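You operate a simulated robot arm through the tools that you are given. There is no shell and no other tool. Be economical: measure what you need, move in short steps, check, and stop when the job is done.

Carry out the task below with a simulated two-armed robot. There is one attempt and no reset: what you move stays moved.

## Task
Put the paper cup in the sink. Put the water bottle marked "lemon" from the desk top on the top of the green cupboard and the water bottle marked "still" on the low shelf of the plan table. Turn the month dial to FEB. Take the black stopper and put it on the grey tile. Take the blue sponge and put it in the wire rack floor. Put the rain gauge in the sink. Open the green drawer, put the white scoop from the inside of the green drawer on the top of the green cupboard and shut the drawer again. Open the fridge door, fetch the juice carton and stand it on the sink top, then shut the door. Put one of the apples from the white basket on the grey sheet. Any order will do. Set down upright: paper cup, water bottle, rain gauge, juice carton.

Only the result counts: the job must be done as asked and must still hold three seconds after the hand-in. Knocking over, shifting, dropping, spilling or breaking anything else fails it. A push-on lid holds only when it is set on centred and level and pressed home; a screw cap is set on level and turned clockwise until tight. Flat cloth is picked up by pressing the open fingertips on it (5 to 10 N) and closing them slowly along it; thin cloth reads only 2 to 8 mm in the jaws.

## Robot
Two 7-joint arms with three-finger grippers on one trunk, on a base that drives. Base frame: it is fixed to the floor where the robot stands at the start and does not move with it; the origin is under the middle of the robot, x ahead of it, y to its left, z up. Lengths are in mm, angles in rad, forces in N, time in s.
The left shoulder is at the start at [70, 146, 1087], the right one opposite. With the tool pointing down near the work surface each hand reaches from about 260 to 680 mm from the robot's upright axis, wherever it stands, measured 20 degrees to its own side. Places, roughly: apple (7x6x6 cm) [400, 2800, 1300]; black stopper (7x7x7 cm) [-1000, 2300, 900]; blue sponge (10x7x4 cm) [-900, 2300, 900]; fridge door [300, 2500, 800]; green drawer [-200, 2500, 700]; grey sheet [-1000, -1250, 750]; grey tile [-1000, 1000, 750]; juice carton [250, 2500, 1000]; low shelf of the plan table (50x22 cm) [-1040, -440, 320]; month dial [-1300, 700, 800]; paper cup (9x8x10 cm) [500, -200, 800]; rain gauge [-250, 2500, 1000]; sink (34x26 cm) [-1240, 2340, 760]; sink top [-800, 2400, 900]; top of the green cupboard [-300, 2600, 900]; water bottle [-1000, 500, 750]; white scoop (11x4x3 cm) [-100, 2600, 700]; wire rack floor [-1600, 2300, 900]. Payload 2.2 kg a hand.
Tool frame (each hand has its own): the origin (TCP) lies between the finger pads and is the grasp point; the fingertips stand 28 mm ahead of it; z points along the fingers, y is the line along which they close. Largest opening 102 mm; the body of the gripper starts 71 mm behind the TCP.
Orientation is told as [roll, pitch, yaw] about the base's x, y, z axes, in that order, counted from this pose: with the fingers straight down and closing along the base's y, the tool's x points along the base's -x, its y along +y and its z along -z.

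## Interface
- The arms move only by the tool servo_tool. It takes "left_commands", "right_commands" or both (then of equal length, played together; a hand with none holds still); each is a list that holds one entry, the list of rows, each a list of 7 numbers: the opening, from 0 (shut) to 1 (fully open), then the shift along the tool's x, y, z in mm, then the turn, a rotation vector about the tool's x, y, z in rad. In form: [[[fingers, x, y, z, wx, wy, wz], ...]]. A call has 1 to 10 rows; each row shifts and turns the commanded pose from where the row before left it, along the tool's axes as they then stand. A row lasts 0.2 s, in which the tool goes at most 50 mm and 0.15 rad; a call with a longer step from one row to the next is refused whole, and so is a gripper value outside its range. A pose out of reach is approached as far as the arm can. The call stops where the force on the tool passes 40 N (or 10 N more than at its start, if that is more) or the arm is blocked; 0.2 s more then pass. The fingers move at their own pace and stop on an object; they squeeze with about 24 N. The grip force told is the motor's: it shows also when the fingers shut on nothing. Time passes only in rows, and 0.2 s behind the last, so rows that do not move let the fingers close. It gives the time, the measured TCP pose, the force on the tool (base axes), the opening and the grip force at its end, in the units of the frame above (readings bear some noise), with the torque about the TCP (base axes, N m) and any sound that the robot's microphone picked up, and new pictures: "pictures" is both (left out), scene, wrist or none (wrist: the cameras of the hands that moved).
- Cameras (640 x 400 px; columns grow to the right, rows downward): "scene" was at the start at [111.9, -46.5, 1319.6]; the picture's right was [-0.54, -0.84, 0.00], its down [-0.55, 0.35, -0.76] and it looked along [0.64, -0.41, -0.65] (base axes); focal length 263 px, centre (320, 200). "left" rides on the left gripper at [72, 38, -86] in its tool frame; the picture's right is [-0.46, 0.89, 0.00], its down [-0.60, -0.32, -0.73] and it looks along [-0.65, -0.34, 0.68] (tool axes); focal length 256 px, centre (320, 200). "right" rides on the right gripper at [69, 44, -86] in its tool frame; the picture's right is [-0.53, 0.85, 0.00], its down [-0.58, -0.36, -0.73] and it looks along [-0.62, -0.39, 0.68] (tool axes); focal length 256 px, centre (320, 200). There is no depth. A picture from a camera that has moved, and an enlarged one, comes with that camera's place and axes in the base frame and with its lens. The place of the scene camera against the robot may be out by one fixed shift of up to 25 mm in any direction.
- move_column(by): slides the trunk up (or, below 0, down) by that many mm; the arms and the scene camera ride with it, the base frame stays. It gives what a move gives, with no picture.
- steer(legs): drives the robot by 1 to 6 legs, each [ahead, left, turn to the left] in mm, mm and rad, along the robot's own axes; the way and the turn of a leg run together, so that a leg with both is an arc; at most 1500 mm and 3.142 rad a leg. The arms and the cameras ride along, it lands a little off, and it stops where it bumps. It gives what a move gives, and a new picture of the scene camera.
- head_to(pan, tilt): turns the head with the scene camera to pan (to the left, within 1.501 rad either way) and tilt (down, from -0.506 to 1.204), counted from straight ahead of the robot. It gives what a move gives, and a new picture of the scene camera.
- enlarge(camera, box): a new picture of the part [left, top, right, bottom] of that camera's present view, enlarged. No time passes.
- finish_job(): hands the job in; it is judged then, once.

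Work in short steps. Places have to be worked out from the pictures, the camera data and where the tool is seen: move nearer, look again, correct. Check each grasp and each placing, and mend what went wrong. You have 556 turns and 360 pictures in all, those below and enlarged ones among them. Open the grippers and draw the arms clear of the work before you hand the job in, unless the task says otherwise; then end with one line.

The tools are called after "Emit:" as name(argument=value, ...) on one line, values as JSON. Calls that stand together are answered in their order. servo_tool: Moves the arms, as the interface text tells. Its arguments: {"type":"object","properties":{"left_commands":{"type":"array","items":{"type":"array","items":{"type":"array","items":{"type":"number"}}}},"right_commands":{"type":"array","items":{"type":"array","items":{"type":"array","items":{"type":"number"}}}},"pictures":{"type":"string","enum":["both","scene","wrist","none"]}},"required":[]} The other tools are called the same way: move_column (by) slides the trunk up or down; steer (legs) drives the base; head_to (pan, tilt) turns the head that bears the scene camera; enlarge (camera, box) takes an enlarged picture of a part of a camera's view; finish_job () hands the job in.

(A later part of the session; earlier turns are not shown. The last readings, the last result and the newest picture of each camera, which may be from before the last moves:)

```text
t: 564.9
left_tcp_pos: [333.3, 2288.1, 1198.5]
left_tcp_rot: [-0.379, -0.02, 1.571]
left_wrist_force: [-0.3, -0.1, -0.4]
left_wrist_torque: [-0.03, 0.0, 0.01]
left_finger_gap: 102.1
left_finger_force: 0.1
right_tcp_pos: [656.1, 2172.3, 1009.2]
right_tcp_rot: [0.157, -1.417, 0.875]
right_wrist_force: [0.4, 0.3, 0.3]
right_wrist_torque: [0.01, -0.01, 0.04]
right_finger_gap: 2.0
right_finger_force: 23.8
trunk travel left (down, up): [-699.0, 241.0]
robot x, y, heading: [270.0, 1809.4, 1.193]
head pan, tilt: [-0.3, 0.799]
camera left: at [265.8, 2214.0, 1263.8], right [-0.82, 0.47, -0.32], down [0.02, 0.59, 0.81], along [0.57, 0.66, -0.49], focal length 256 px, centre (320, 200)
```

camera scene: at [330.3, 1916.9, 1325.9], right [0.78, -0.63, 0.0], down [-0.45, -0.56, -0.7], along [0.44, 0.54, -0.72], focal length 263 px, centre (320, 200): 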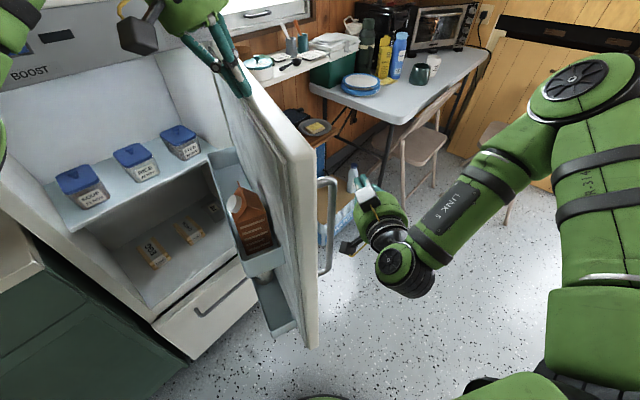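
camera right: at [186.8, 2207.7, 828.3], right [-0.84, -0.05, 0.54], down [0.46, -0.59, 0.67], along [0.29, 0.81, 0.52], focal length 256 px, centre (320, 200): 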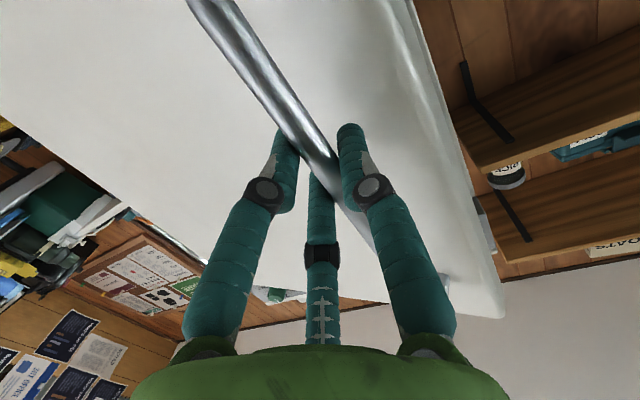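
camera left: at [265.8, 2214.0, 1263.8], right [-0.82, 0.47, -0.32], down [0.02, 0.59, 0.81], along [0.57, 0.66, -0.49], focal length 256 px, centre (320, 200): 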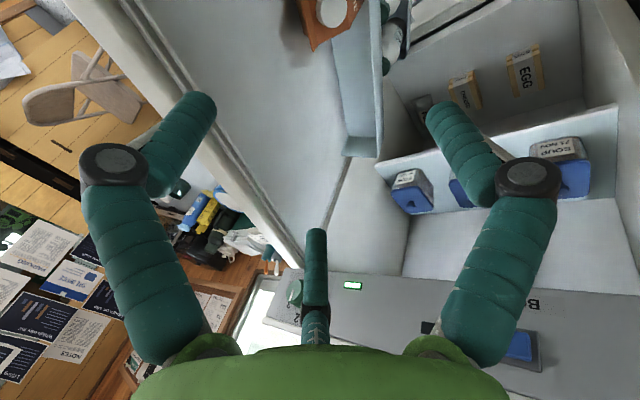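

Emit:
servo_tool(left_commands=[[[1, 40, 0, 0, 0, 0, 0], [1, 30, 0, 0, 0, 0, 0]]], pictures="wrist")

```text
t: 565.5
left_tcp_pos: [332.1, 2217.3, 1197.5]
left_tcp_rot: [-0.38, -0.021, 1.57]
left_wrist_force: [-0.6, 0.0, -0.1]
left_wrist_torque: [0.03, -0.02, -0.01]
left_finger_gap: 101.8
left_finger_force: 0.0
right_tcp_pos: [657.8, 2170.2, 1009.8]
right_tcp_rot: [0.159, -1.419, 0.872]
right_wrist_force: [0.9, -0.4, -0.2]
right_wrist_torque: [-0.01, 0.02, 0.02]
right_finger_gap: 2.0
right_finger_force: 24.0
trunk travel left (down, up): [-699.0, 241.0]
robot x, y, heading: [266.8, 1811.2, 1.194]
head pan, tilt: [-0.3, 0.799]
camera left: at [265.1, 2143.3, 1262.6], right [-0.82, 0.47, -0.32], down [0.03, 0.59, 0.81], along [0.57, 0.66, -0.49], focal length 256 px, centre (320, 200)
```

left: 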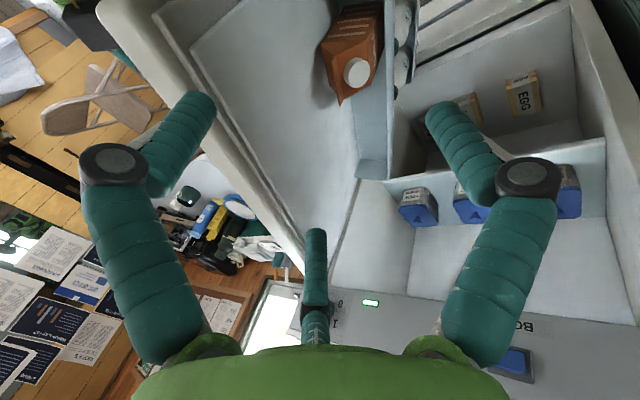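

Carton gable is near [398, 2254], z≈995. I approach along the tilted tool axis.

Emit:
servo_tool(left_commands=[[[1, -9, 8, 33, 0, 0, 0], [1, -9, 8, 33, 0, 0, 0], [1, -9, 8, 33, 0, 0, 0], [1, -8, 7, 33, 0, 0, 0]]], pictures="wrist")

```text
t: 566.5
left_tcp_pos: [354.8, 2257.9, 1064.4]
left_tcp_rot: [-0.378, -0.02, 1.566]
left_wrist_force: [0.2, -0.3, 0.0]
left_wrist_torque: [-0.05, 0.0, 0.02]
left_finger_gap: 102.3
left_finger_force: 0.0
right_tcp_pos: [656.5, 2172.1, 1009.2]
right_tcp_rot: [0.152, -1.415, 0.879]
right_wrist_force: [-0.7, -0.6, 0.4]
right_wrist_torque: [-0.01, 0.03, 0.03]
right_finger_gap: 1.7
right_finger_force: 23.8
trunk travel left (down, up): [-699.0, 241.0]
robot x, y, heading: [269.8, 1808.4, 1.191]
head pan, tilt: [-0.3, 0.799]
camera left: at [286.3, 2182.8, 1128.6], right [-0.82, 0.47, -0.32], down [0.03, 0.59, 0.81], along [0.57, 0.66, -0.49], focal length 256 px, centre (320, 200)
```

left: 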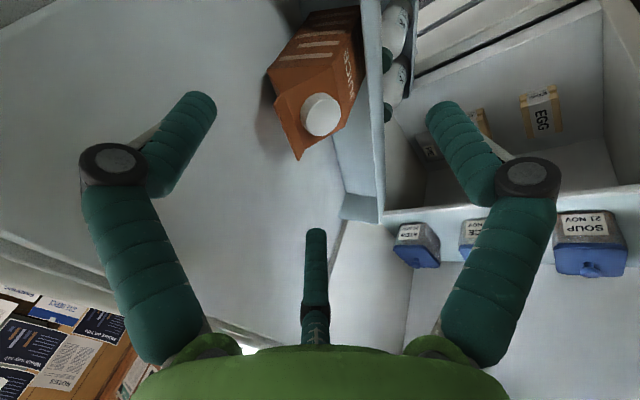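

Well aligned. Advance onto the carton.

Emit:
servo_tool(left_commands=[[[1, 5, 6, 30, 0, 0, 0], [1, 0, 0, 35, 0, 0, 0], [1, 0, 0, 30, 0, 0, 0], [1, 0, 0, 15, 0, 0, 0]]], pictures="wrist")

```text
t: 567.5
left_tcp_pos: [391.0, 2254.6, 958.7]
left_tcp_rot: [-0.377, -0.02, 1.569]
left_wrist_force: [0.1, 1.7, 0.4]
left_wrist_torque: [0.02, -0.05, 0.06]
left_finger_gap: 101.9
left_finger_force: 0.0
right_tcp_pos: [655.6, 2172.1, 1008.4]
right_tcp_rot: [0.152, -1.416, 0.879]
right_wrist_force: [-0.3, 0.6, 0.1]
right_wrist_torque: [0.04, -0.04, -0.02]
right_finger_gap: 2.2
right_finger_force: 23.9
trunk travel left (down, up): [-699.0, 241.0]
robot x, y, heading: [268.2, 1808.7, 1.192]
head pan, tilt: [-0.3, 0.799]
camera left: at [321.7, 2180.0, 1023.9], right [-0.82, 0.47, -0.32], down [0.03, 0.59, 0.81], along [0.57, 0.66, -0.5], focal length 256 px, centre (320, 200)
```

left: 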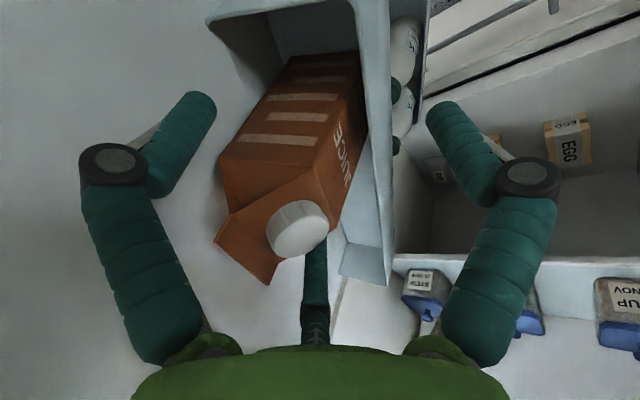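

The bin wall is tall, so only the gable is free. I enlarge to see its ridge.

Emit:
enlarge(camera="left", box=[180, 100, 420, 300])

```text
2.00 times, centred on (300, 200) of left
camera zoom: at [321.7, 2180.0, 1023.9], right [-0.82, 0.47, -0.32], down [0.03, 0.59, 0.81], along [0.57, 0.66, -0.5], focal length 512 px, centre (360, 200)
```

zoom: 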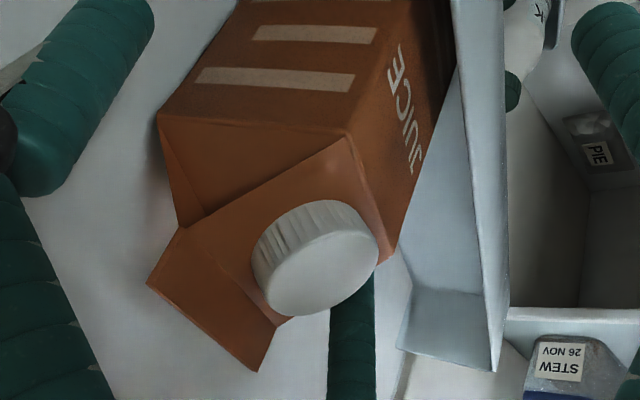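

There is a gap between carton and wall. The carton's body top is at z≈937, centre ≈[415, 2290]. I rise, re-centre, pre-close a little and descend again.

Emit:
servo_tool(left_commands=[[[1, 0, 0, -45, 0, 0, 0], [0.84, -33, -18, 7, 0, 0, 0.1], [0.84, 0, 0, 0, 0, 0, 0.05], [0.84, 0, 0, 30, 0, 0, 0]]], pictures="wrist")

```text
t: 568.5
left_tcp_pos: [403.6, 2284.7, 974.9]
left_tcp_rot: [-0.371, -0.075, 1.424]
left_wrist_force: [0.3, -0.8, 0.9]
left_wrist_torque: [0.02, 0.03, 0.01]
left_finger_gap: 87.3
left_finger_force: 1.6
right_tcp_pos: [657.0, 2171.4, 1008.5]
right_tcp_rot: [0.158, -1.417, 0.874]
right_wrist_force: [-0.2, -0.5, 0.7]
right_wrist_torque: [-0.03, 0.03, 0.0]
right_finger_gap: 2.0
right_finger_force: 24.1
trunk travel left (down, up): [-699.0, 241.0]
robot x, y, heading: [272.5, 1808.9, 1.196]
head pan, tilt: [-0.3, 0.799]
camera left: at [325.8, 2217.9, 1036.0], right [-0.75, 0.6, -0.29], down [0.11, 0.53, 0.84], along [0.66, 0.6, -0.46], focal length 256 px, centre (320, 200)
```

left: 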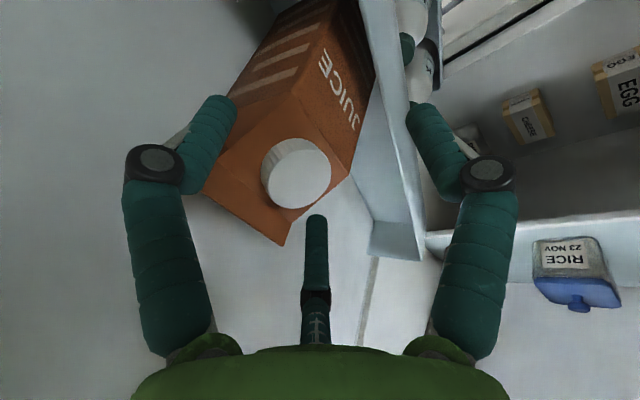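

Emit:
servo_tool(left_commands=[[[1, 0, 0, -25, 0, 0, 0], [0.9, 10, -16, 6, 0, 0, 0], [0.86, 0, 0, 0, 0, 0, 0], [0.86, 0, 0, 25, 0, 0, 0]]], pictures="wrist")

```text
t: 569.5
left_tcp_pos: [418.6, 2272.7, 974.1]
left_tcp_rot: [-0.371, -0.076, 1.428]
left_wrist_force: [-0.2, -0.8, 0.3]
left_wrist_torque: [0.0, 0.03, -0.01]
left_finger_gap: 87.5
left_finger_force: 0.0
right_tcp_pos: [657.2, 2172.2, 1008.8]
right_tcp_rot: [0.157, -1.417, 0.875]
right_wrist_force: [-0.3, 0.3, -0.1]
right_wrist_torque: [0.0, 0.01, -0.03]
right_finger_gap: 2.1
right_finger_force: 24.0
trunk travel left (down, up): [-699.0, 241.0]
robot x, y, heading: [271.6, 1809.0, 1.198]
head pan, tilt: [-0.3, 0.799]
camera left: at [340.2, 2205.4, 1034.9], right [-0.75, 0.6, -0.29], down [0.11, 0.53, 0.84], along [0.66, 0.6, -0.46], focal length 256 px, centre (320, 200)
```

left: 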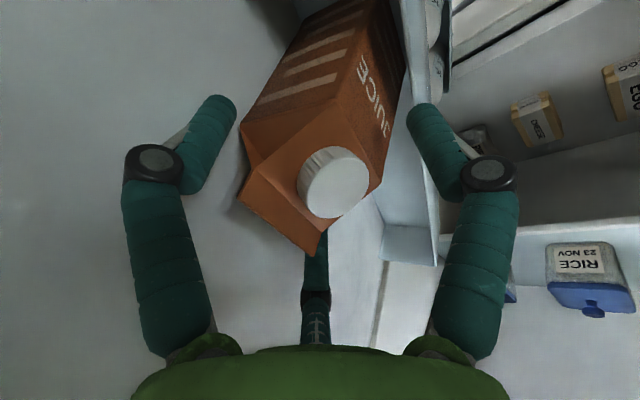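

Now centred with the thumb over the gap. Descend vertically ~35 mm and close.

Emit:
servo_tool(left_commands=[[[0.86, 0, 5, 15, 0, 0, 0], [0.86, 0, 5, 15, 0, 0, 0], [0.86, 0, 2, 6, 0, 0, 0], [0.75, 0, 0, 0, 0, 0, 0], [0.6, 0, 0, 0, 0, 0, 0], [0.5, 0, 0, 0, 0, 0, 0]]], pictures="wrist")

```text
t: 570.9
left_tcp_pos: [421.6, 2275.3, 935.4]
left_tcp_rot: [-0.374, -0.076, 1.427]
left_wrist_force: [0.2, -1.8, 3.4]
left_wrist_torque: [-0.37, -0.19, -0.09]
left_finger_gap: 70.6
left_finger_force: 14.9
right_tcp_pos: [657.0, 2171.4, 1010.1]
right_tcp_rot: [0.156, -1.419, 0.873]
right_wrist_force: [0.4, 0.5, 0.4]
right_wrist_torque: [-0.01, 0.0, 0.01]
right_finger_gap: 2.1
right_finger_force: 24.0
trunk travel left (down, up): [-699.0, 241.0]
robot x, y, heading: [272.1, 1807.0, 1.188]
head pan, tilt: [-0.3, 0.799]
camera left: at [342.3, 2207.1, 997.4], right [-0.75, 0.6, -0.29], down [0.11, 0.53, 0.84], along [0.66, 0.6, -0.46], focal length 256 px, centre (320, 200)
```

left: 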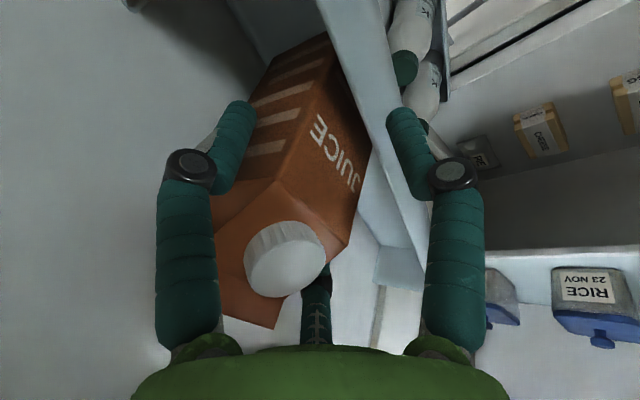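

The fingers hold the carton's near and far faces with the thumb outside the thin wall. I squeeze fully and try lifting slowly.

Emit:
servo_tool(left_commands=[[[0.4, 0, 0, 0, 0, 0, 0], [0.4, 0, 0, 0, 0, 0, 0], [0.4, 0, -4, -9, 0, 0, 0], [0.4, 0, -7, -18, 0, 0, 0], [0.4, 0, -9, -23, 0, 0, 0]]], pictures="wrist")

```text
t: 572.1
left_tcp_pos: [419.8, 2271.2, 990.6]
left_tcp_rot: [-0.371, -0.077, 1.428]
left_wrist_force: [0.2, 0.6, -4.4]
left_wrist_torque: [-0.02, 0.1, -0.01]
left_finger_gap: 68.6
left_finger_force: 21.2
right_tcp_pos: [658.0, 2170.9, 1009.3]
right_tcp_rot: [0.155, -1.417, 0.875]
right_wrist_force: [-0.5, -1.3, -0.2]
right_wrist_torque: [0.01, -0.01, 0.0]
right_finger_gap: 2.0
right_finger_force: 23.8
trunk travel left (down, up): [-699.0, 241.0]
robot x, y, heading: [268.3, 1811.1, 1.193]
head pan, tilt: [-0.3, 0.799]
camera left: at [342.1, 2204.2, 1051.4], right [-0.75, 0.6, -0.29], down [0.11, 0.53, 0.84], along [0.66, 0.6, -0.46], focal length 256 px, centre (320, 200)
```

left: 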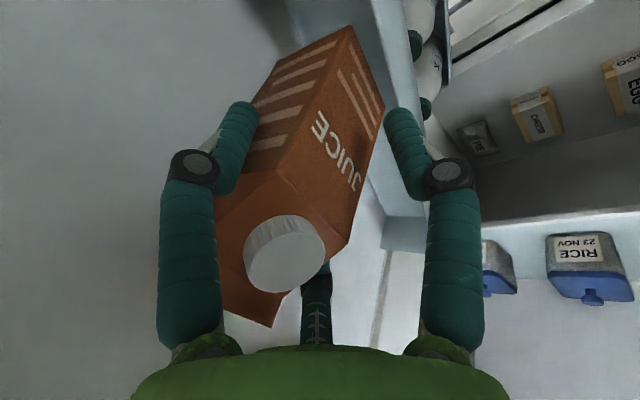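

The carton is out of the snug spot and held. I lift it well clear, back away and drive to the sink counter.

Emit:
move_column(by=150)

Emit:
steer(legs=[[-250, 0, 0], [0, 0, 0.378], [0, 1030, 0], [170, 0, 0]])

```text
t: 573.8
left_tcp_pos: [421.2, 2272.2, 1138.8]
left_tcp_rot: [-0.372, -0.075, 1.427]
left_wrist_force: [-0.4, 0.3, -4.7]
left_wrist_torque: [-0.01, 0.11, -0.03]
left_finger_gap: 68.1
left_finger_force: 20.8
right_tcp_pos: [657.5, 2172.8, 1158.5]
right_tcp_rot: [0.155, -1.416, 0.879]
right_wrist_force: [-0.8, -0.6, 0.2]
right_wrist_torque: [-0.02, -0.01, -0.01]
right_finger_gap: 1.7
right_finger_force: 24.3
trunk travel left (down, up): [-849.0, 91.0]
robot x, y, heading: [272.6, 1813.9, 1.19]
head pan, tilt: [-0.3, 0.799]
```

```text
t: 582.8
left_tcp_pos: [-890.0, 2225.2, 1141.3]
left_tcp_rot: [-0.372, -0.076, 1.812]
left_wrist_force: [-0.3, -0.3, -3.1]
left_wrist_torque: [0.02, 0.1, 0.03]
left_finger_gap: 68.1
left_finger_force: 20.8
right_tcp_pos: [-633.2, 2221.9, 1160.3]
right_tcp_rot: [0.161, -1.419, 1.256]
right_wrist_force: [-0.4, 0.0, -0.1]
right_wrist_torque: [-0.01, -0.02, -0.01]
right_finger_gap: 2.0
right_finger_force: 23.8
trunk travel left (down, up): [-849.0, 91.0]
robot x, y, heading: [-855.6, 1745.3, 1.58]
head pan, tilt: [-0.3, 0.799]
camera scene: at [-841.6, 1867.7, 1536.1], right [0.96, -0.29, 0.0], down [-0.21, -0.68, -0.7], along [0.2, 0.67, -0.72], focal length 263 px, centre (320, 200)
```

scene: 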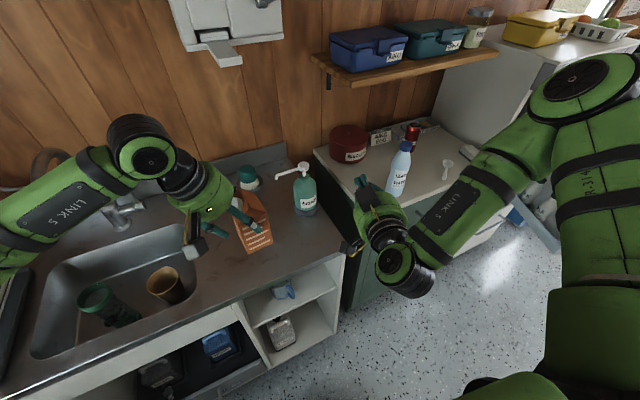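

Emit:
servo_tool(left_commands=[[[0.4, -25, 0, 0, 0, 0, 0], [0.4, -25, 0, 0, 0, 0, 0]]], pictures="none")

Emit:
move_column(by=-120)

Emit:
servo_tool(left_commands=[[[0.4, 0, 0, 0, 0, 0, 0]]], pictures="both")

```text
t: 583.4
left_tcp_pos: [-902.0, 2278.3, 1143.7]
left_tcp_rot: [-0.37, -0.074, 1.812]
left_wrist_force: [-1.1, -0.1, -4.8]
left_wrist_torque: [0.0, 0.07, -0.01]
left_finger_gap: 68.2
left_finger_force: 20.3
right_tcp_pos: [-632.7, 2225.8, 1159.8]
right_tcp_rot: [0.154, -1.418, 1.26]
right_wrist_force: [0.3, -0.3, -0.5]
right_wrist_torque: [0.01, 0.0, 0.0]
right_finger_gap: 2.2
right_finger_force: 23.9
trunk travel left (down, up): [-849.0, 91.0]
robot x, y, heading: [-854.8, 1745.0, 1.58]
head pan, tilt: [-0.3, 0.799]
```

```text
t: 584.9
left_tcp_pos: [-902.7, 2277.7, 1023.4]
left_tcp_rot: [-0.373, -0.076, 1.812]
left_wrist_force: [0.2, -1.2, -3.5]
left_wrist_torque: [-0.03, 0.11, 0.02]
left_finger_gap: 68.5
left_finger_force: 20.8
right_tcp_pos: [-633.8, 2225.4, 1038.3]
right_tcp_rot: [0.154, -1.417, 1.262]
right_wrist_force: [0.8, -0.4, -0.3]
right_wrist_torque: [0.02, -0.03, 0.01]
right_finger_gap: 2.2
right_finger_force: 24.5
trunk travel left (down, up): [-729.0, 211.0]
robot x, y, heading: [-853.2, 1745.7, 1.577]
head pan, tilt: [-0.3, 0.799]
```

```text
t: 585.3
left_tcp_pos: [-901.9, 2278.5, 1022.3]
left_tcp_rot: [-0.371, -0.073, 1.811]
left_wrist_force: [-0.8, -0.5, -3.6]
left_wrist_torque: [-0.01, 0.08, 0.01]
left_finger_gap: 68.3
left_finger_force: 20.9
right_tcp_pos: [-633.9, 2225.6, 1038.6]
right_tcp_rot: [0.153, -1.415, 1.261]
right_wrist_force: [0.2, 0.6, 0.4]
right_wrist_torque: [0.04, -0.03, -0.01]
right_finger_gap: 2.1
right_finger_force: 24.2
trunk travel left (down, up): [-729.0, 211.0]
robot x, y, heading: [-854.4, 1745.3, 1.583]
head pan, tilt: [-0.3, 0.799]
camera scene: at [-841.8, 1872.5, 1415.6], right [0.96, -0.29, 0.0], down [-0.21, -0.69, -0.7], along [0.2, 0.67, -0.72], focal length 263 px, centre (320, 200)
camera left: at [-949.6, 2186.8, 1084.9], right [-0.92, 0.28, -0.29], down [-0.1, 0.53, 0.84], along [0.38, 0.8, -0.46], focal length 256 px, centre (320, 200)
```

scene: 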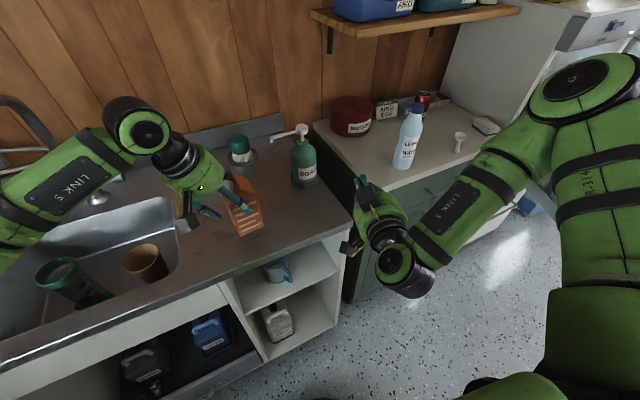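
left: 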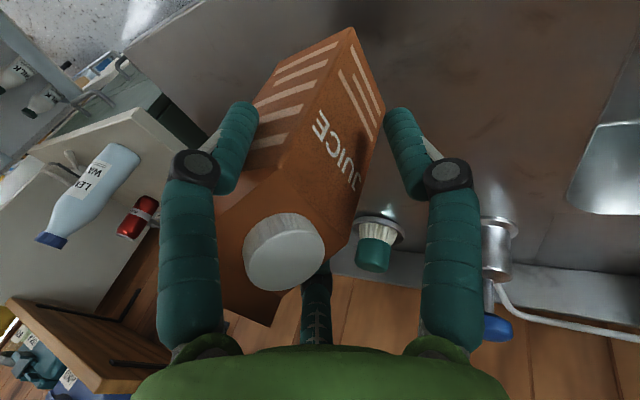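

Emit:
servo_tool(left_commands=[[[0.4, 0, 3, 8, 0, 0, 0], [0.4, 0, 1.5, 4, 0, 0, 0], [0.4, 0, 1, 3, 0, 0, 0], [0.4, 0, 1, 3, 0, 0, 0]]], pictures="none")

```text
t: 586.3
left_tcp_pos: [-902.2, 2278.8, 1002.1]
left_tcp_rot: [-0.371, -0.072, 1.811]
left_wrist_force: [0.3, -0.8, -4.2]
left_wrist_torque: [-0.02, 0.09, -0.01]
left_finger_gap: 68.3
left_finger_force: 20.6
right_tcp_pos: [-633.8, 2226.7, 1038.5]
right_tcp_rot: [0.153, -1.417, 1.262]
right_wrist_force: [0.2, -0.2, 0.1]
right_wrist_torque: [-0.01, -0.03, 0.0]
right_finger_gap: 2.0
right_finger_force: 23.9
trunk travel left (down, up): [-729.0, 211.0]
robot x, y, heading: [-853.8, 1744.4, 1.577]
head pan, tilt: [-0.3, 0.799]
```

Emit:
servo_tool(left_commands=[[[0.4, 0, 1.5, 4, 0, 0, 0], [0.4, 0, 1.5, 4, 0, 0, 0], [0.4, 0, 1, 3, 0, 0, 0], [0.4, 0, 1, 3, 0, 0, 0]]], pictures="none")

```text
t: 587.3
left_tcp_pos: [-902.3, 2281.2, 988.0]
left_tcp_rot: [-0.374, -0.072, 1.811]
left_wrist_force: [0.8, -0.1, -3.5]
left_wrist_torque: [-0.03, 0.09, 0.0]
left_finger_gap: 68.4
left_finger_force: 21.1
right_tcp_pos: [-632.7, 2226.9, 1038.4]
right_tcp_rot: [0.154, -1.415, 1.261]
right_wrist_force: [-0.1, 0.7, -0.1]
right_wrist_torque: [0.04, -0.04, 0.0]
right_finger_gap: 2.1
right_finger_force: 24.6
trunk travel left (down, up): [-729.0, 211.0]
robot x, y, heading: [-850.1, 1745.9, 1.578]
head pan, tilt: [-0.3, 0.799]
```

Emit:
servo_tool(left_commands=[[[0.4, 0, 1.5, 4, 0, 0, 0], [0.4, 0, 1.5, 4, 0, 0, 0], [0.4, 0, 1.5, 4, 0, 0, 0], [0.4, 0, 1.5, 4, 0, 0, 0]]], pictures="wrist")

```text
t: 588.3
left_tcp_pos: [-901.8, 2281.1, 971.9]
left_tcp_rot: [-0.372, -0.074, 1.812]
left_wrist_force: [0.0, 0.0, -4.3]
left_wrist_torque: [-0.02, 0.08, 0.0]
left_finger_gap: 68.2
left_finger_force: 20.3
right_tcp_pos: [-633.2, 2225.9, 1039.6]
right_tcp_rot: [0.153, -1.416, 1.262]
right_wrist_force: [0.1, 0.1, 0.3]
right_wrist_torque: [0.0, -0.01, 0.0]
right_finger_gap: 2.0
right_finger_force: 23.4
trunk travel left (down, up): [-729.0, 211.0]
robot x, y, heading: [-855.3, 1743.3, 1.585]
head pan, tilt: [-0.3, 0.799]
camera left: at [-949.1, 2190.5, 1033.9], right [-0.92, 0.28, -0.29], down [-0.1, 0.53, 0.84], along [0.39, 0.8, -0.46], focal length 256 px, centre (320, 200)
```

left: 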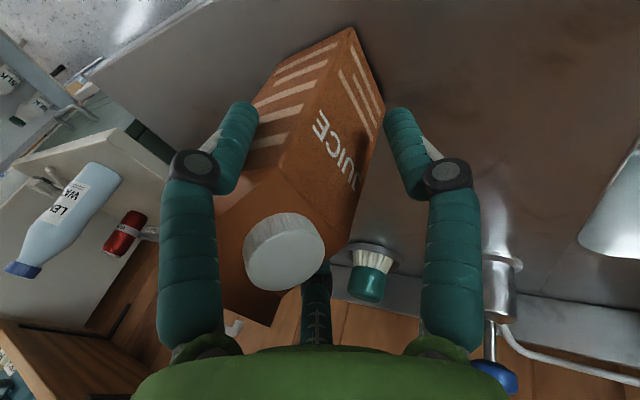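

Emit:
servo_tool(left_commands=[[[0.4, 0, 1.5, 4, 0, 0, 0], [0.4, 0, 1.5, 4, 0, 0, 0], [0.4, 0, 1.5, 4, 0, 0, 0], [0.4, 0, 1.5, 4, 0, 0, 0], [0.4, 0, 1, 3, 0, 0, 0]]], pictures="none")

```text
t: 589.5
left_tcp_pos: [-902.6, 2282.1, 954.8]
left_tcp_rot: [-0.378, -0.08, 1.813]
left_wrist_force: [-2.4, 3.1, 19.9]
left_wrist_torque: [-0.22, -0.57, 0.02]
left_finger_gap: 68.5
left_finger_force: 20.4
right_tcp_pos: [-633.2, 2222.8, 1040.3]
right_tcp_rot: [0.157, -1.419, 1.259]
right_wrist_force: [-0.3, 0.6, -0.2]
right_wrist_torque: [0.0, 0.0, 0.01]
right_finger_gap: 2.1
right_finger_force: 24.1
trunk travel left (down, up): [-729.0, 211.0]
robot x, y, heading: [-854.3, 1743.7, 1.583]
head pan, tilt: [-0.3, 0.799]
```

Contact with the counter. Relieve slightly and release slowly.

Emit:
servo_tool(left_commands=[[[0.4, 0, -1, -2, 0, 0, 0], [0.7, 0, 0, 0, 0, 0, 0], [0.75, 0, 0, 0, 0, 0, 0], [0.9, 0, 0, 0, 0, 0, 0], [1, 0, 0, 0, 0, 0, 0]]], pictures="wrist")

```text
t: 590.7
left_tcp_pos: [-901.3, 2282.6, 955.3]
left_tcp_rot: [-0.371, -0.074, 1.811]
left_wrist_force: [0.6, -0.1, 0.1]
left_wrist_torque: [-0.04, 0.03, -0.03]
left_finger_gap: 102.2
left_finger_force: 0.0
right_tcp_pos: [-633.3, 2224.9, 1038.7]
right_tcp_rot: [0.158, -1.417, 1.26]
right_wrist_force: [0.2, -0.7, -0.2]
right_wrist_torque: [0.03, -0.04, 0.0]
right_finger_gap: 2.1
right_finger_force: 24.0
trunk travel left (down, up): [-729.0, 211.0]
robot x, y, heading: [-857.6, 1747.3, 1.58]
head pan, tilt: [-0.3, 0.799]
camera left: at [-948.9, 2191.4, 1016.3], right [-0.92, 0.28, -0.29], down [-0.1, 0.53, 0.84], along [0.38, 0.8, -0.46], focal length 256 px, centre (320, 200)
```

left: 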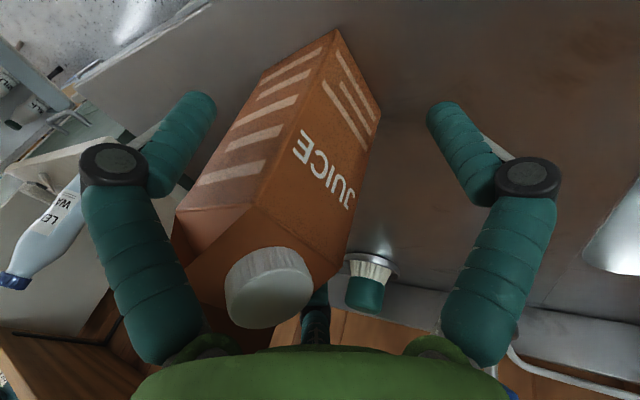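

Carton stands. Withdraw along the tool axis and check.

Emit:
servo_tool(left_commands=[[[1, 0, 4, -20, 0, 0, 0], [1, 0, 0, -40, 0, 0, 0], [1, 0, 0, -45, 0, 0, 0], [1, 0, 0, -45, 0, 0, 0]]], pictures="scene")

```text
t: 591.7
left_tcp_pos: [-956.6, 2256.5, 1093.2]
left_tcp_rot: [-0.371, -0.075, 1.813]
left_wrist_force: [0.0, -0.1, -0.4]
left_wrist_torque: [0.0, 0.0, 0.0]
left_finger_gap: 102.1
left_finger_force: 0.2
right_tcp_pos: [-634.1, 2226.1, 1039.9]
right_tcp_rot: [0.155, -1.417, 1.26]
right_wrist_force: [0.5, 0.7, 0.7]
right_wrist_torque: [0.03, 0.0, -0.03]
right_finger_gap: 2.3
right_finger_force: 24.3
trunk travel left (down, up): [-729.0, 211.0]
robot x, y, heading: [-855.5, 1745.2, 1.578]
head pan, tilt: [-0.3, 0.799]
camera scene: at [-842.2, 1870.6, 1415.8], right [0.96, -0.29, 0.0], down [-0.21, -0.69, -0.7], along [0.2, 0.67, -0.72], focal length 263 px, centre (320, 200)
```

scene: 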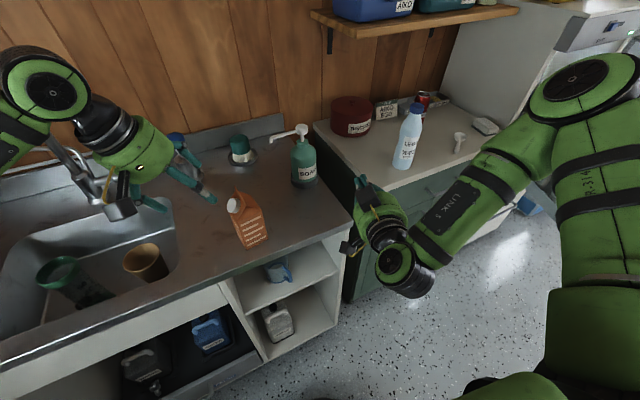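

The carton stands upright on the sink top. Next: shut the fridge door. I drive to the right of the open door to push it with the right fist.

Emit:
move_column(by=45)

Emit:
steer(legs=[[-170, 0, 0], [0, -1290, 0], [150, 0, 0]])

```text
t: 592.6
left_tcp_pos: [-957.3, 2258.4, 1136.7]
left_tcp_rot: [-0.372, -0.073, 1.812]
left_wrist_force: [0.1, 0.4, -0.9]
left_wrist_torque: [0.03, 0.01, -0.06]
left_finger_gap: 101.6
left_finger_force: 0.0
right_tcp_pos: [-633.3, 2226.3, 1084.4]
right_tcp_rot: [0.155, -1.415, 1.263]
right_wrist_force: [0.7, -0.1, 0.1]
right_wrist_torque: [0.0, -0.02, 0.0]
right_finger_gap: 1.9
right_finger_force: 23.5
trunk travel left (down, up): [-774.0, 166.0]
robot x, y, heading: [-856.7, 1750.3, 1.579]
head pan, tilt: [-0.3, 0.799]
```

```text
t: 601.1
left_tcp_pos: [326.9, 2245.0, 1138.6]
left_tcp_rot: [-0.374, -0.076, 1.818]
left_wrist_force: [0.0, 0.4, -0.1]
left_wrist_torque: [0.01, 0.0, 0.01]
left_finger_gap: 101.9
left_finger_force: 0.0
right_tcp_pos: [651.2, 2214.2, 1085.2]
right_tcp_rot: [0.159, -1.419, 1.263]
right_wrist_force: [0.4, 0.1, 0.1]
right_wrist_torque: [0.0, 0.0, 0.02]
right_finger_gap: 2.0
right_finger_force: 23.8
trunk travel left (down, up): [-774.0, 166.0]
robot x, y, heading: [425.9, 1734.1, 1.58]
head pan, tilt: [-0.3, 0.799]
camera scene: at [443.5, 1858.1, 1461.1], right [0.96, -0.28, 0.0], down [-0.2, -0.69, -0.7], along [0.2, 0.67, -0.72], focal length 263 px, centre (320, 200)
```

scene: 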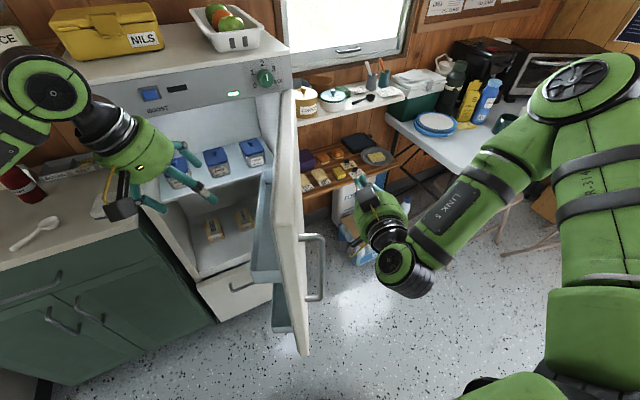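

I tuck the left hand back and sweep left to swing the door shut.

Emit:
servo_tool(left_commands=[[[0.5, 40, 0, -10, 0, 0, 0], [0, 30, 10, -10, 0, 0, 0], [0, 20, 10, 0, 0, 0, 0]]], pictures="none")

Emit:
steer(legs=[[0, 130, 0], [10, 60, 0], [20, 60, 0], [25, 60, 0], [30, 50, 0]])

```text
t: 601.9
left_tcp_pos: [323.1, 2152.9, 1142.2]
left_tcp_rot: [-0.371, -0.072, 1.817]
left_wrist_force: [-0.1, 1.3, 0.2]
left_wrist_torque: [0.01, 0.04, -0.02]
left_finger_gap: 2.1
left_finger_force: 24.0
right_tcp_pos: [650.5, 2217.2, 1084.0]
right_tcp_rot: [0.152, -1.416, 1.269]
right_wrist_force: [0.1, -0.1, 0.1]
right_wrist_torque: [0.01, 0.02, 0.02]
right_finger_gap: 2.2
right_finger_force: 24.1
trunk travel left (down, up): [-774.0, 166.0]
robot x, y, heading: [433.2, 1731.9, 1.586]
head pan, tilt: [-0.3, 0.799]
```

```text
t: 605.5
left_tcp_pos: [-28.7, 2231.2, 1143.6]
left_tcp_rot: [-0.369, -0.08, 1.814]
left_wrist_force: [0.9, -0.2, -0.3]
left_wrist_torque: [-0.01, 0.07, 0.01]
left_finger_gap: 2.1
left_finger_force: 24.3
right_tcp_pos: [296.6, 2294.1, 1084.5]
right_tcp_rot: [0.193, -1.418, 1.225]
right_wrist_force: [0.6, 0.2, -0.2]
right_wrist_torque: [0.03, 0.04, 0.08]
right_finger_gap: 2.1
right_finger_force: 23.9
trunk travel left (down, up): [-774.0, 166.0]
robot x, y, heading: [67.3, 1816.0, 1.581]
head pan, tilt: [-0.3, 0.799]
camera scene: at [91.6, 1938.1, 1460.9], right [0.96, -0.29, -0.01], down [-0.21, -0.69, -0.7], along [0.2, 0.67, -0.72], focal length 263 px, centre (320, 200)
```

scene: 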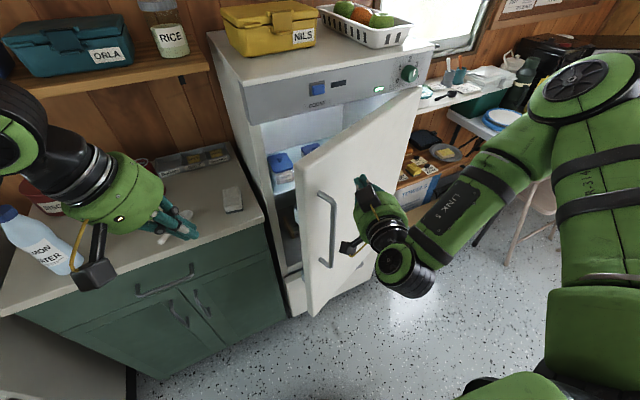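

Nearly shut. Now push forward to close it fully.

Emit:
steer(legs=[[70, 0, 0], [60, 0, 0], [50, 0, 0]])

```text
t: 607.7
left_tcp_pos: [-36.7, 2415.2, 1140.6]
left_tcp_rot: [-0.371, -0.072, 1.815]
left_wrist_force: [0.0, 0.9, -0.2]
left_wrist_torque: [-0.08, -0.04, -0.02]
left_finger_gap: 2.2
left_finger_force: 24.0
right_tcp_pos: [291.4, 2473.3, 1084.2]
right_tcp_rot: [0.155, -1.416, 1.26]
right_wrist_force: [-0.6, 0.6, -0.4]
right_wrist_torque: [0.02, -0.02, 0.05]
right_finger_gap: 2.1
right_finger_force: 24.0
trunk travel left (down, up): [-774.0, 166.0]
robot x, y, heading: [67.9, 1999.0, 1.579]
head pan, tilt: [-0.3, 0.799]
stopped in leg 3: the force on the tool passed its limit at 114 N (the readings are from after the stop); the commanded pose is now the measured one
camera scene: at [82.1, 2124.6, 1460.4], right [0.96, -0.29, 0.0], down [-0.2, -0.69, -0.7], along [0.2, 0.67, -0.72], focal length 263 px, centre (320, 200)
```

scene: 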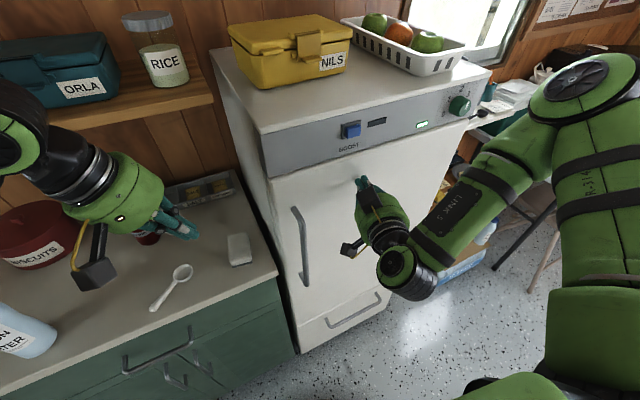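

The door is shut. The basket holds green apples and an orange fruit. I back off, bring the right hand vertical and high for an apple.

Emit:
steer(legs=[[-200, 0, 0]])

Emit:
move_column(by=160)

Emit:
servo_tool(right_commands=[[[0.5, -30, 0, 0, 0, 0.142, 0], [1, -20, 0, -10, 0, 0.142, 0], [1, 0, 0, 0, 0, 0.142, 0], [1, 0, 0, 0, 0, 0.142, 0], [1, 0, 0, 0, 0, 0.142, 0], [1, 0, 0, 0, 0, 0.142, 0], [1, 0, 0, 0, 0, 0.142, 0], [1, 0, 0, 0, 0, 0.142, 0], [1, 0, 0, 0, 0, 0.142, 0], [1, 0, 0, 0, 0, 0.138, 0]]], pictures="none")

Emit:
servo_tool(right_commands=[[[1, 0, 0, -40, 0, 0, 0], [1, 0, 0, -40, 0, 0, 0], [1, 0, 0, -30, 0, 0, 0]]], pictures="none")

```text
t: 609.3
left_tcp_pos: [-35.0, 2215.7, 1140.6]
left_tcp_rot: [-0.372, -0.074, 1.815]
left_wrist_force: [0.4, -0.1, 0.1]
left_wrist_torque: [0.01, 0.0, -0.04]
left_finger_gap: 2.3
left_finger_force: 24.5
right_tcp_pos: [292.1, 2273.6, 1084.6]
right_tcp_rot: [0.155, -1.414, 1.261]
right_wrist_force: [0.4, 0.4, -0.1]
right_wrist_torque: [0.0, 0.0, 0.0]
right_finger_gap: 2.4
right_finger_force: 24.2
trunk travel left (down, up): [-774.0, 166.0]
robot x, y, heading: [69.6, 1796.3, 1.579]
head pan, tilt: [-0.3, 0.799]
camera scene: at [84.3, 1924.7, 1460.4], right [0.96, -0.28, 0.0], down [-0.2, -0.69, -0.7], along [0.2, 0.67, -0.72], focal length 263 px, centre (320, 200)
```

scene: 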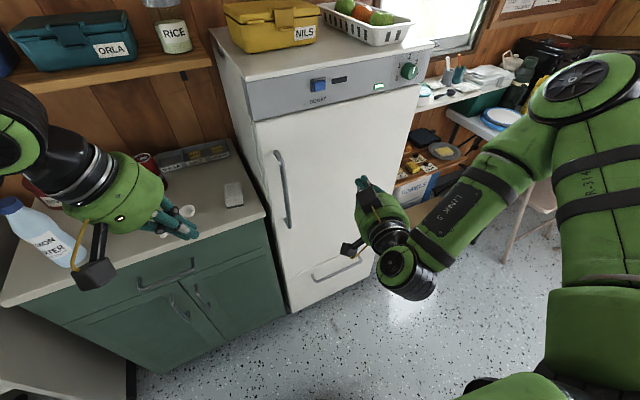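

```text
t: 611.2
left_tcp_pos: [-33.8, 2213.8, 1300.7]
left_tcp_rot: [-0.372, -0.073, 1.814]
left_wrist_force: [-0.6, -0.2, 0.7]
left_wrist_torque: [-0.04, -0.02, 0.01]
left_finger_gap: 2.1
left_finger_force: 23.3
right_tcp_pos: [293.4, 2271.9, 1245.7]
right_tcp_rot: [0.16, -1.417, 1.259]
right_wrist_force: [-0.5, -0.1, -0.3]
right_wrist_torque: [0.01, 0.0, -0.01]
right_finger_gap: 2.0
right_finger_force: 24.3
trunk travel left (down, up): [-934.0, 6.0]
robot x, y, heading: [73.5, 1796.8, 1.58]
head pan, tilt: [-0.3, 0.799]
```

```text
t: 613.4
left_tcp_pos: [-34.0, 2216.1, 1300.1]
left_tcp_rot: [-0.373, -0.074, 1.816]
left_wrist_force: [0.0, 0.6, -0.5]
left_wrist_torque: [0.0, -0.02, 0.02]
left_finger_gap: 1.9
left_finger_force: 24.0
right_tcp_pos: [291.7, 2294.3, 1291.1]
right_tcp_rot: [0.025, 0.002, 1.416]
right_wrist_force: [0.0, 0.6, -0.5]
right_wrist_torque: [0.0, -0.03, -0.01]
right_finger_gap: 102.0
right_finger_force: 0.1
right hand out of reach, approached as far as the arm can: row 1
trunk travel left (down, up): [-934.0, 6.0]
robot x, y, heading: [71.1, 1797.0, 1.584]
head pan, tilt: [-0.3, 0.799]
```

```text
t: 614.2
left_tcp_pos: [-35.0, 2214.7, 1300.4]
left_tcp_rot: [-0.372, -0.075, 1.815]
left_wrist_force: [0.6, 0.0, 0.0]
left_wrist_torque: [0.01, 0.02, -0.02]
left_finger_gap: 1.9
left_finger_force: 23.7
right_tcp_pos: [294.3, 2290.3, 1401.2]
right_tcp_rot: [0.024, 0.001, 1.416]
right_wrist_force: [-0.1, 0.4, -0.4]
right_wrist_torque: [-0.02, -0.02, -0.02]
right_finger_gap: 101.9
right_finger_force: 0.1
trunk travel left (down, up): [-934.0, 6.0]
robot x, y, heading: [72.8, 1794.5, 1.582]
head pan, tilt: [-0.3, 0.799]
```

The right-hand green apple triangulates to about [438, 2608, ~1291]. I tuck the left hand further left and drive so the right hand comes over it.

Emit:
servo_tool(left_commands=[[[0, 20, 35, 0, 0, 0, 0], [0, 20, 35, 0, 0, 0, 0], [0, 10, 35, -10, 0, 0, 0], [0, 0, 30, -10, 0, 0, 0]]], pictures="none")

Emit:
steer(legs=[[0, -147, 0], [290, 0, 0]])

Emit:
servo_tool(right_commands=[[[1, 0, 0, 0, 0, 0, 0]]], pictures="wrist")

```text
t: 615.2
left_tcp_pos: [-153.8, 2134.4, 1268.7]
left_tcp_rot: [-0.375, -0.075, 1.813]
left_wrist_force: [-0.9, 0.3, -1.0]
left_wrist_torque: [-0.01, -0.02, 0.0]
left_finger_gap: 2.2
left_finger_force: 23.9
right_tcp_pos: [293.6, 2289.7, 1403.0]
right_tcp_rot: [0.024, -0.004, 1.414]
right_wrist_force: [0.3, -0.3, 0.0]
right_wrist_torque: [0.01, -0.02, -0.01]
right_finger_gap: 102.1
right_finger_force: 0.0
trunk travel left (down, up): [-934.0, 6.0]
robot x, y, heading: [66.8, 1796.1, 1.585]
head pan, tilt: [-0.3, 0.799]
```

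```text
t: 618.1
left_tcp_pos: [-10.8, 2423.0, 1269.4]
left_tcp_rot: [-0.372, -0.077, 1.817]
left_wrist_force: [0.3, -0.6, 0.8]
left_wrist_torque: [0.03, -0.01, 0.01]
left_finger_gap: 2.0
left_finger_force: 24.2
right_tcp_pos: [435.9, 2579.5, 1403.3]
right_tcp_rot: [0.024, -0.003, 1.416]
right_wrist_force: [0.7, -0.6, 0.4]
right_wrist_torque: [0.01, 0.0, 0.02]
right_finger_gap: 101.8
right_finger_force: 0.1
trunk travel left (down, up): [-934.0, 6.0]
robot x, y, heading: [212.8, 2086.8, 1.582]
head pan, tilt: [-0.3, 0.799]
camera scene: at [226.7, 2209.3, 1621.0], right [0.96, -0.28, 0.0], down [-0.2, -0.69, -0.7], along [0.2, 0.67, -0.72], focal length 263 px, centre (320, 200)
```

scene: 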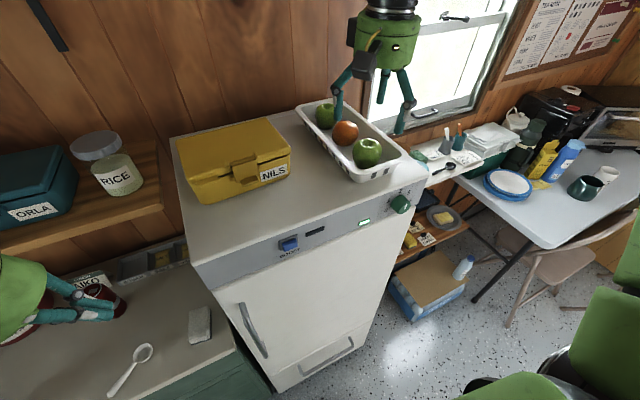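

```text
t: 618.5
left_tcp_pos: [-12.5, 2425.2, 1268.3]
left_tcp_rot: [-0.372, -0.073, 1.816]
left_wrist_force: [-0.4, -0.7, 0.4]
left_wrist_torque: [0.01, -0.02, 0.01]
left_finger_gap: 1.9
left_finger_force: 24.7
right_tcp_pos: [434.8, 2582.8, 1402.6]
right_tcp_rot: [0.025, -0.001, 1.417]
right_wrist_force: [-0.2, 0.6, -0.2]
right_wrist_torque: [0.01, 0.01, -0.01]
right_finger_gap: 102.4
right_finger_force: 0.1
trunk travel left (down, up): [-934.0, 6.0]
robot x, y, heading: [212.4, 2087.2, 1.582]
head pan, tilt: [-0.3, 0.799]
camera right: at [381.9, 2521.9, 1488.7], right [-0.75, 0.66, 0.02], down [0.47, 0.51, 0.72], along [0.46, 0.55, -0.69], focal length 256 px, centre (320, 200)
```

right: 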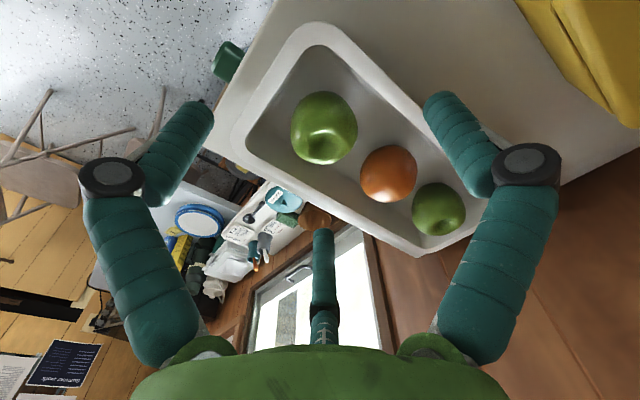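

Front green apple at about [460, 2625, 1267]. I move over it with the fingers partly open.

Emit:
servo_tool(right_commands=[[[0.82, -23, -9, 10, 0, 0, 0], [0.82, -22, -9, 20, 0, 0, 0]]], pictures="wrist")

```text
t: 619.1
left_tcp_pos: [-12.0, 2429.6, 1267.3]
left_tcp_rot: [-0.374, -0.071, 1.818]
left_wrist_force: [-0.1, -0.6, 0.2]
left_wrist_torque: [-0.05, 0.01, 0.03]
left_finger_gap: 1.9
left_finger_force: 24.0
right_tcp_pos: [460.2, 2628.8, 1369.9]
right_tcp_rot: [0.023, -0.002, 1.418]
right_wrist_force: [0.7, -0.8, -0.2]
right_wrist_torque: [-0.08, -0.02, -0.03]
right_finger_gap: 83.6
right_finger_force: 0.1
trunk travel left (down, up): [-934.0, 6.0]
robot x, y, heading: [213.2, 2088.8, 1.58]
head pan, tilt: [-0.3, 0.799]
camera right: at [406.7, 2567.3, 1457.0], right [-0.75, 0.66, 0.02], down [0.47, 0.51, 0.72], along [0.46, 0.55, -0.69], focal length 256 px, centre (320, 200)
```

right: 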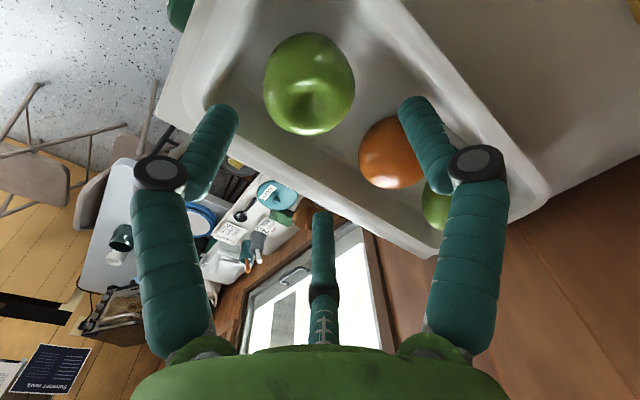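

Emit:
servo_tool(right_commands=[[[0.82, 8, 1, 40, 0, 0, 0], [0.82, 0, 0, 35, 0, 0, 0], [0.82, 0, 0, 18, 0, 0, 0], [0.65, 0, 0, 0, 0, 0, 0], [0.5, 0, 0, 0, 0, 0, 0], [0.4, 0, 0, 0, 0, 0, 0]]], pictures="wrist")

```text
t: 619.7
left_tcp_pos: [-11.9, 2422.1, 1270.0]
left_tcp_rot: [-0.374, -0.078, 1.816]
left_wrist_force: [-0.1, -0.1, -1.0]
left_wrist_torque: [0.02, 0.02, 0.0]
left_finger_gap: 2.1
left_finger_force: 24.0
right_tcp_pos: [454.5, 2613.5, 1311.8]
right_tcp_rot: [0.029, -0.022, 1.419]
right_wrist_force: [1.2, -3.5, 13.5]
right_wrist_torque: [-0.79, -0.37, -0.02]
right_finger_gap: 94.0
right_finger_force: 7.0
trunk travel left (down, up): [-934.0, 6.0]
robot x, y, heading: [211.7, 2085.3, 1.581]
head pan, tilt: [-0.3, 0.799]
stopped in row 3 (right hand): the force on the tool passed its limit at 44 N (the readings are from after the stop); the commanded pose is now the measured one
camera right: at [401.7, 2552.1, 1398.5], right [-0.75, 0.66, 0.03], down [0.47, 0.5, 0.73], along [0.46, 0.57, -0.68], focal length 256 px, centre (320, 200)
```

right: 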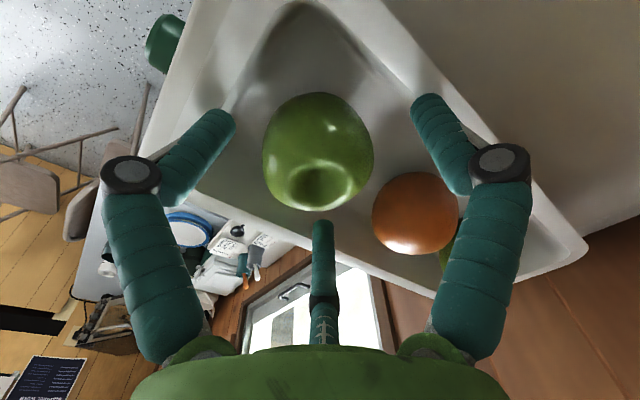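

A finger touched the basket's front rim. I rise, turn the hand so no finger faces the rim, re-centre and descend with a narrower opening.

Emit:
servo_tool(right_commands=[[[0.82, 0, 0, -30, -0.025, 0.02, 0], [0.8, 0, 0, -25, 0, 0, -0.13], [0.78, 0, 0, 0, 0, 0, -0.13], [0.78, 0, 0, 0, 0, 0, -0.13], [0.78, 0, 0, 0, 0, 0, -0.13]]], pictures="wrist")

```text
t: 620.9
left_tcp_pos: [-10.7, 2426.1, 1268.4]
left_tcp_rot: [-0.371, -0.076, 1.816]
left_wrist_force: [0.8, 0.8, -0.6]
left_wrist_torque: [0.02, -0.01, 0.0]
left_finger_gap: 2.0
left_finger_force: 24.1
right_tcp_pos: [456.5, 2616.3, 1363.2]
right_tcp_rot: [0.046, -0.022, 1.943]
right_wrist_force: [-0.2, -0.3, -0.8]
right_wrist_torque: [0.01, 0.03, -0.02]
right_finger_gap: 79.8
right_finger_force: 0.1
trunk travel left (down, up): [-934.0, 6.0]
robot x, y, heading: [211.2, 2083.3, 1.579]
head pan, tilt: [-0.3, 0.799]
camera right: at [444.0, 2538.3, 1450.4], right [-0.98, 0.19, 0.05], down [0.17, 0.67, 0.72], along [0.1, 0.72, -0.69], focal length 256 px, centre (320, 200)
```

right: 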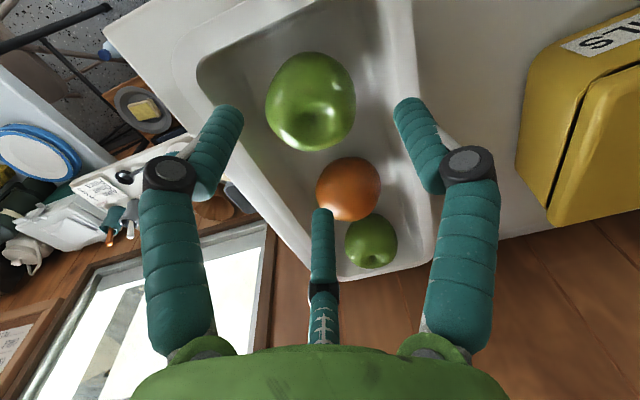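

Emit:
servo_tool(right_commands=[[[0.78, -6, -3, 20, 0.046, 0.022, 0], [0.78, 0, 0, 30, 0, 0, 0], [0.78, 0, 0, 25, 0, 0, 0], [0.78, 0, 0, 12, 0, 0, 0], [0.6, 0, 0, 0, 0, 0, 0], [0.5, 0, 0, 0, 0, 0, 0], [0.4, 0, 0, 0, 0, 0, 0]]], pictures="wrist")

```text
t: 622.5
left_tcp_pos: [-11.3, 2423.6, 1268.3]
left_tcp_rot: [-0.373, -0.076, 1.816]
left_wrist_force: [0.3, -0.2, -0.1]
left_wrist_torque: [0.01, 0.05, 0.0]
left_finger_gap: 2.3
left_finger_force: 23.4
right_tcp_pos: [456.8, 2622.2, 1279.3]
right_tcp_rot: [0.0, -0.005, 1.94]
right_wrist_force: [5.3, 2.1, 21.7]
right_wrist_torque: [-0.28, -0.43, 0.1]
right_finger_gap: 58.3
right_finger_force: 24.2
trunk travel left (down, up): [-934.0, 6.0]
robot x, y, heading: [214.0, 2084.4, 1.586]
head pan, tilt: [-0.3, 0.799]
camera right: at [438.8, 2543.5, 1365.1], right [-0.98, 0.19, 0.0], down [0.13, 0.67, 0.73], along [0.14, 0.72, -0.68], focal length 256 px, centre (320, 200)
```

right: 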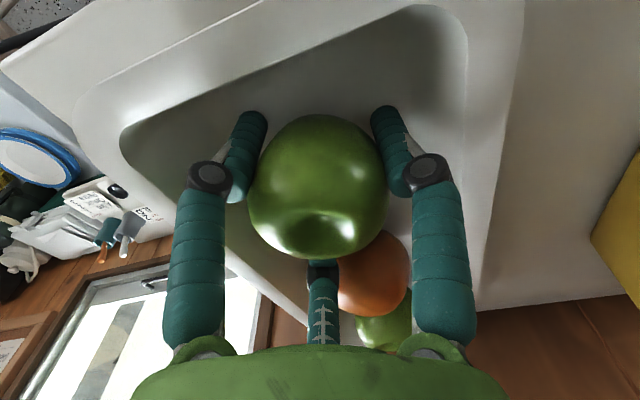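

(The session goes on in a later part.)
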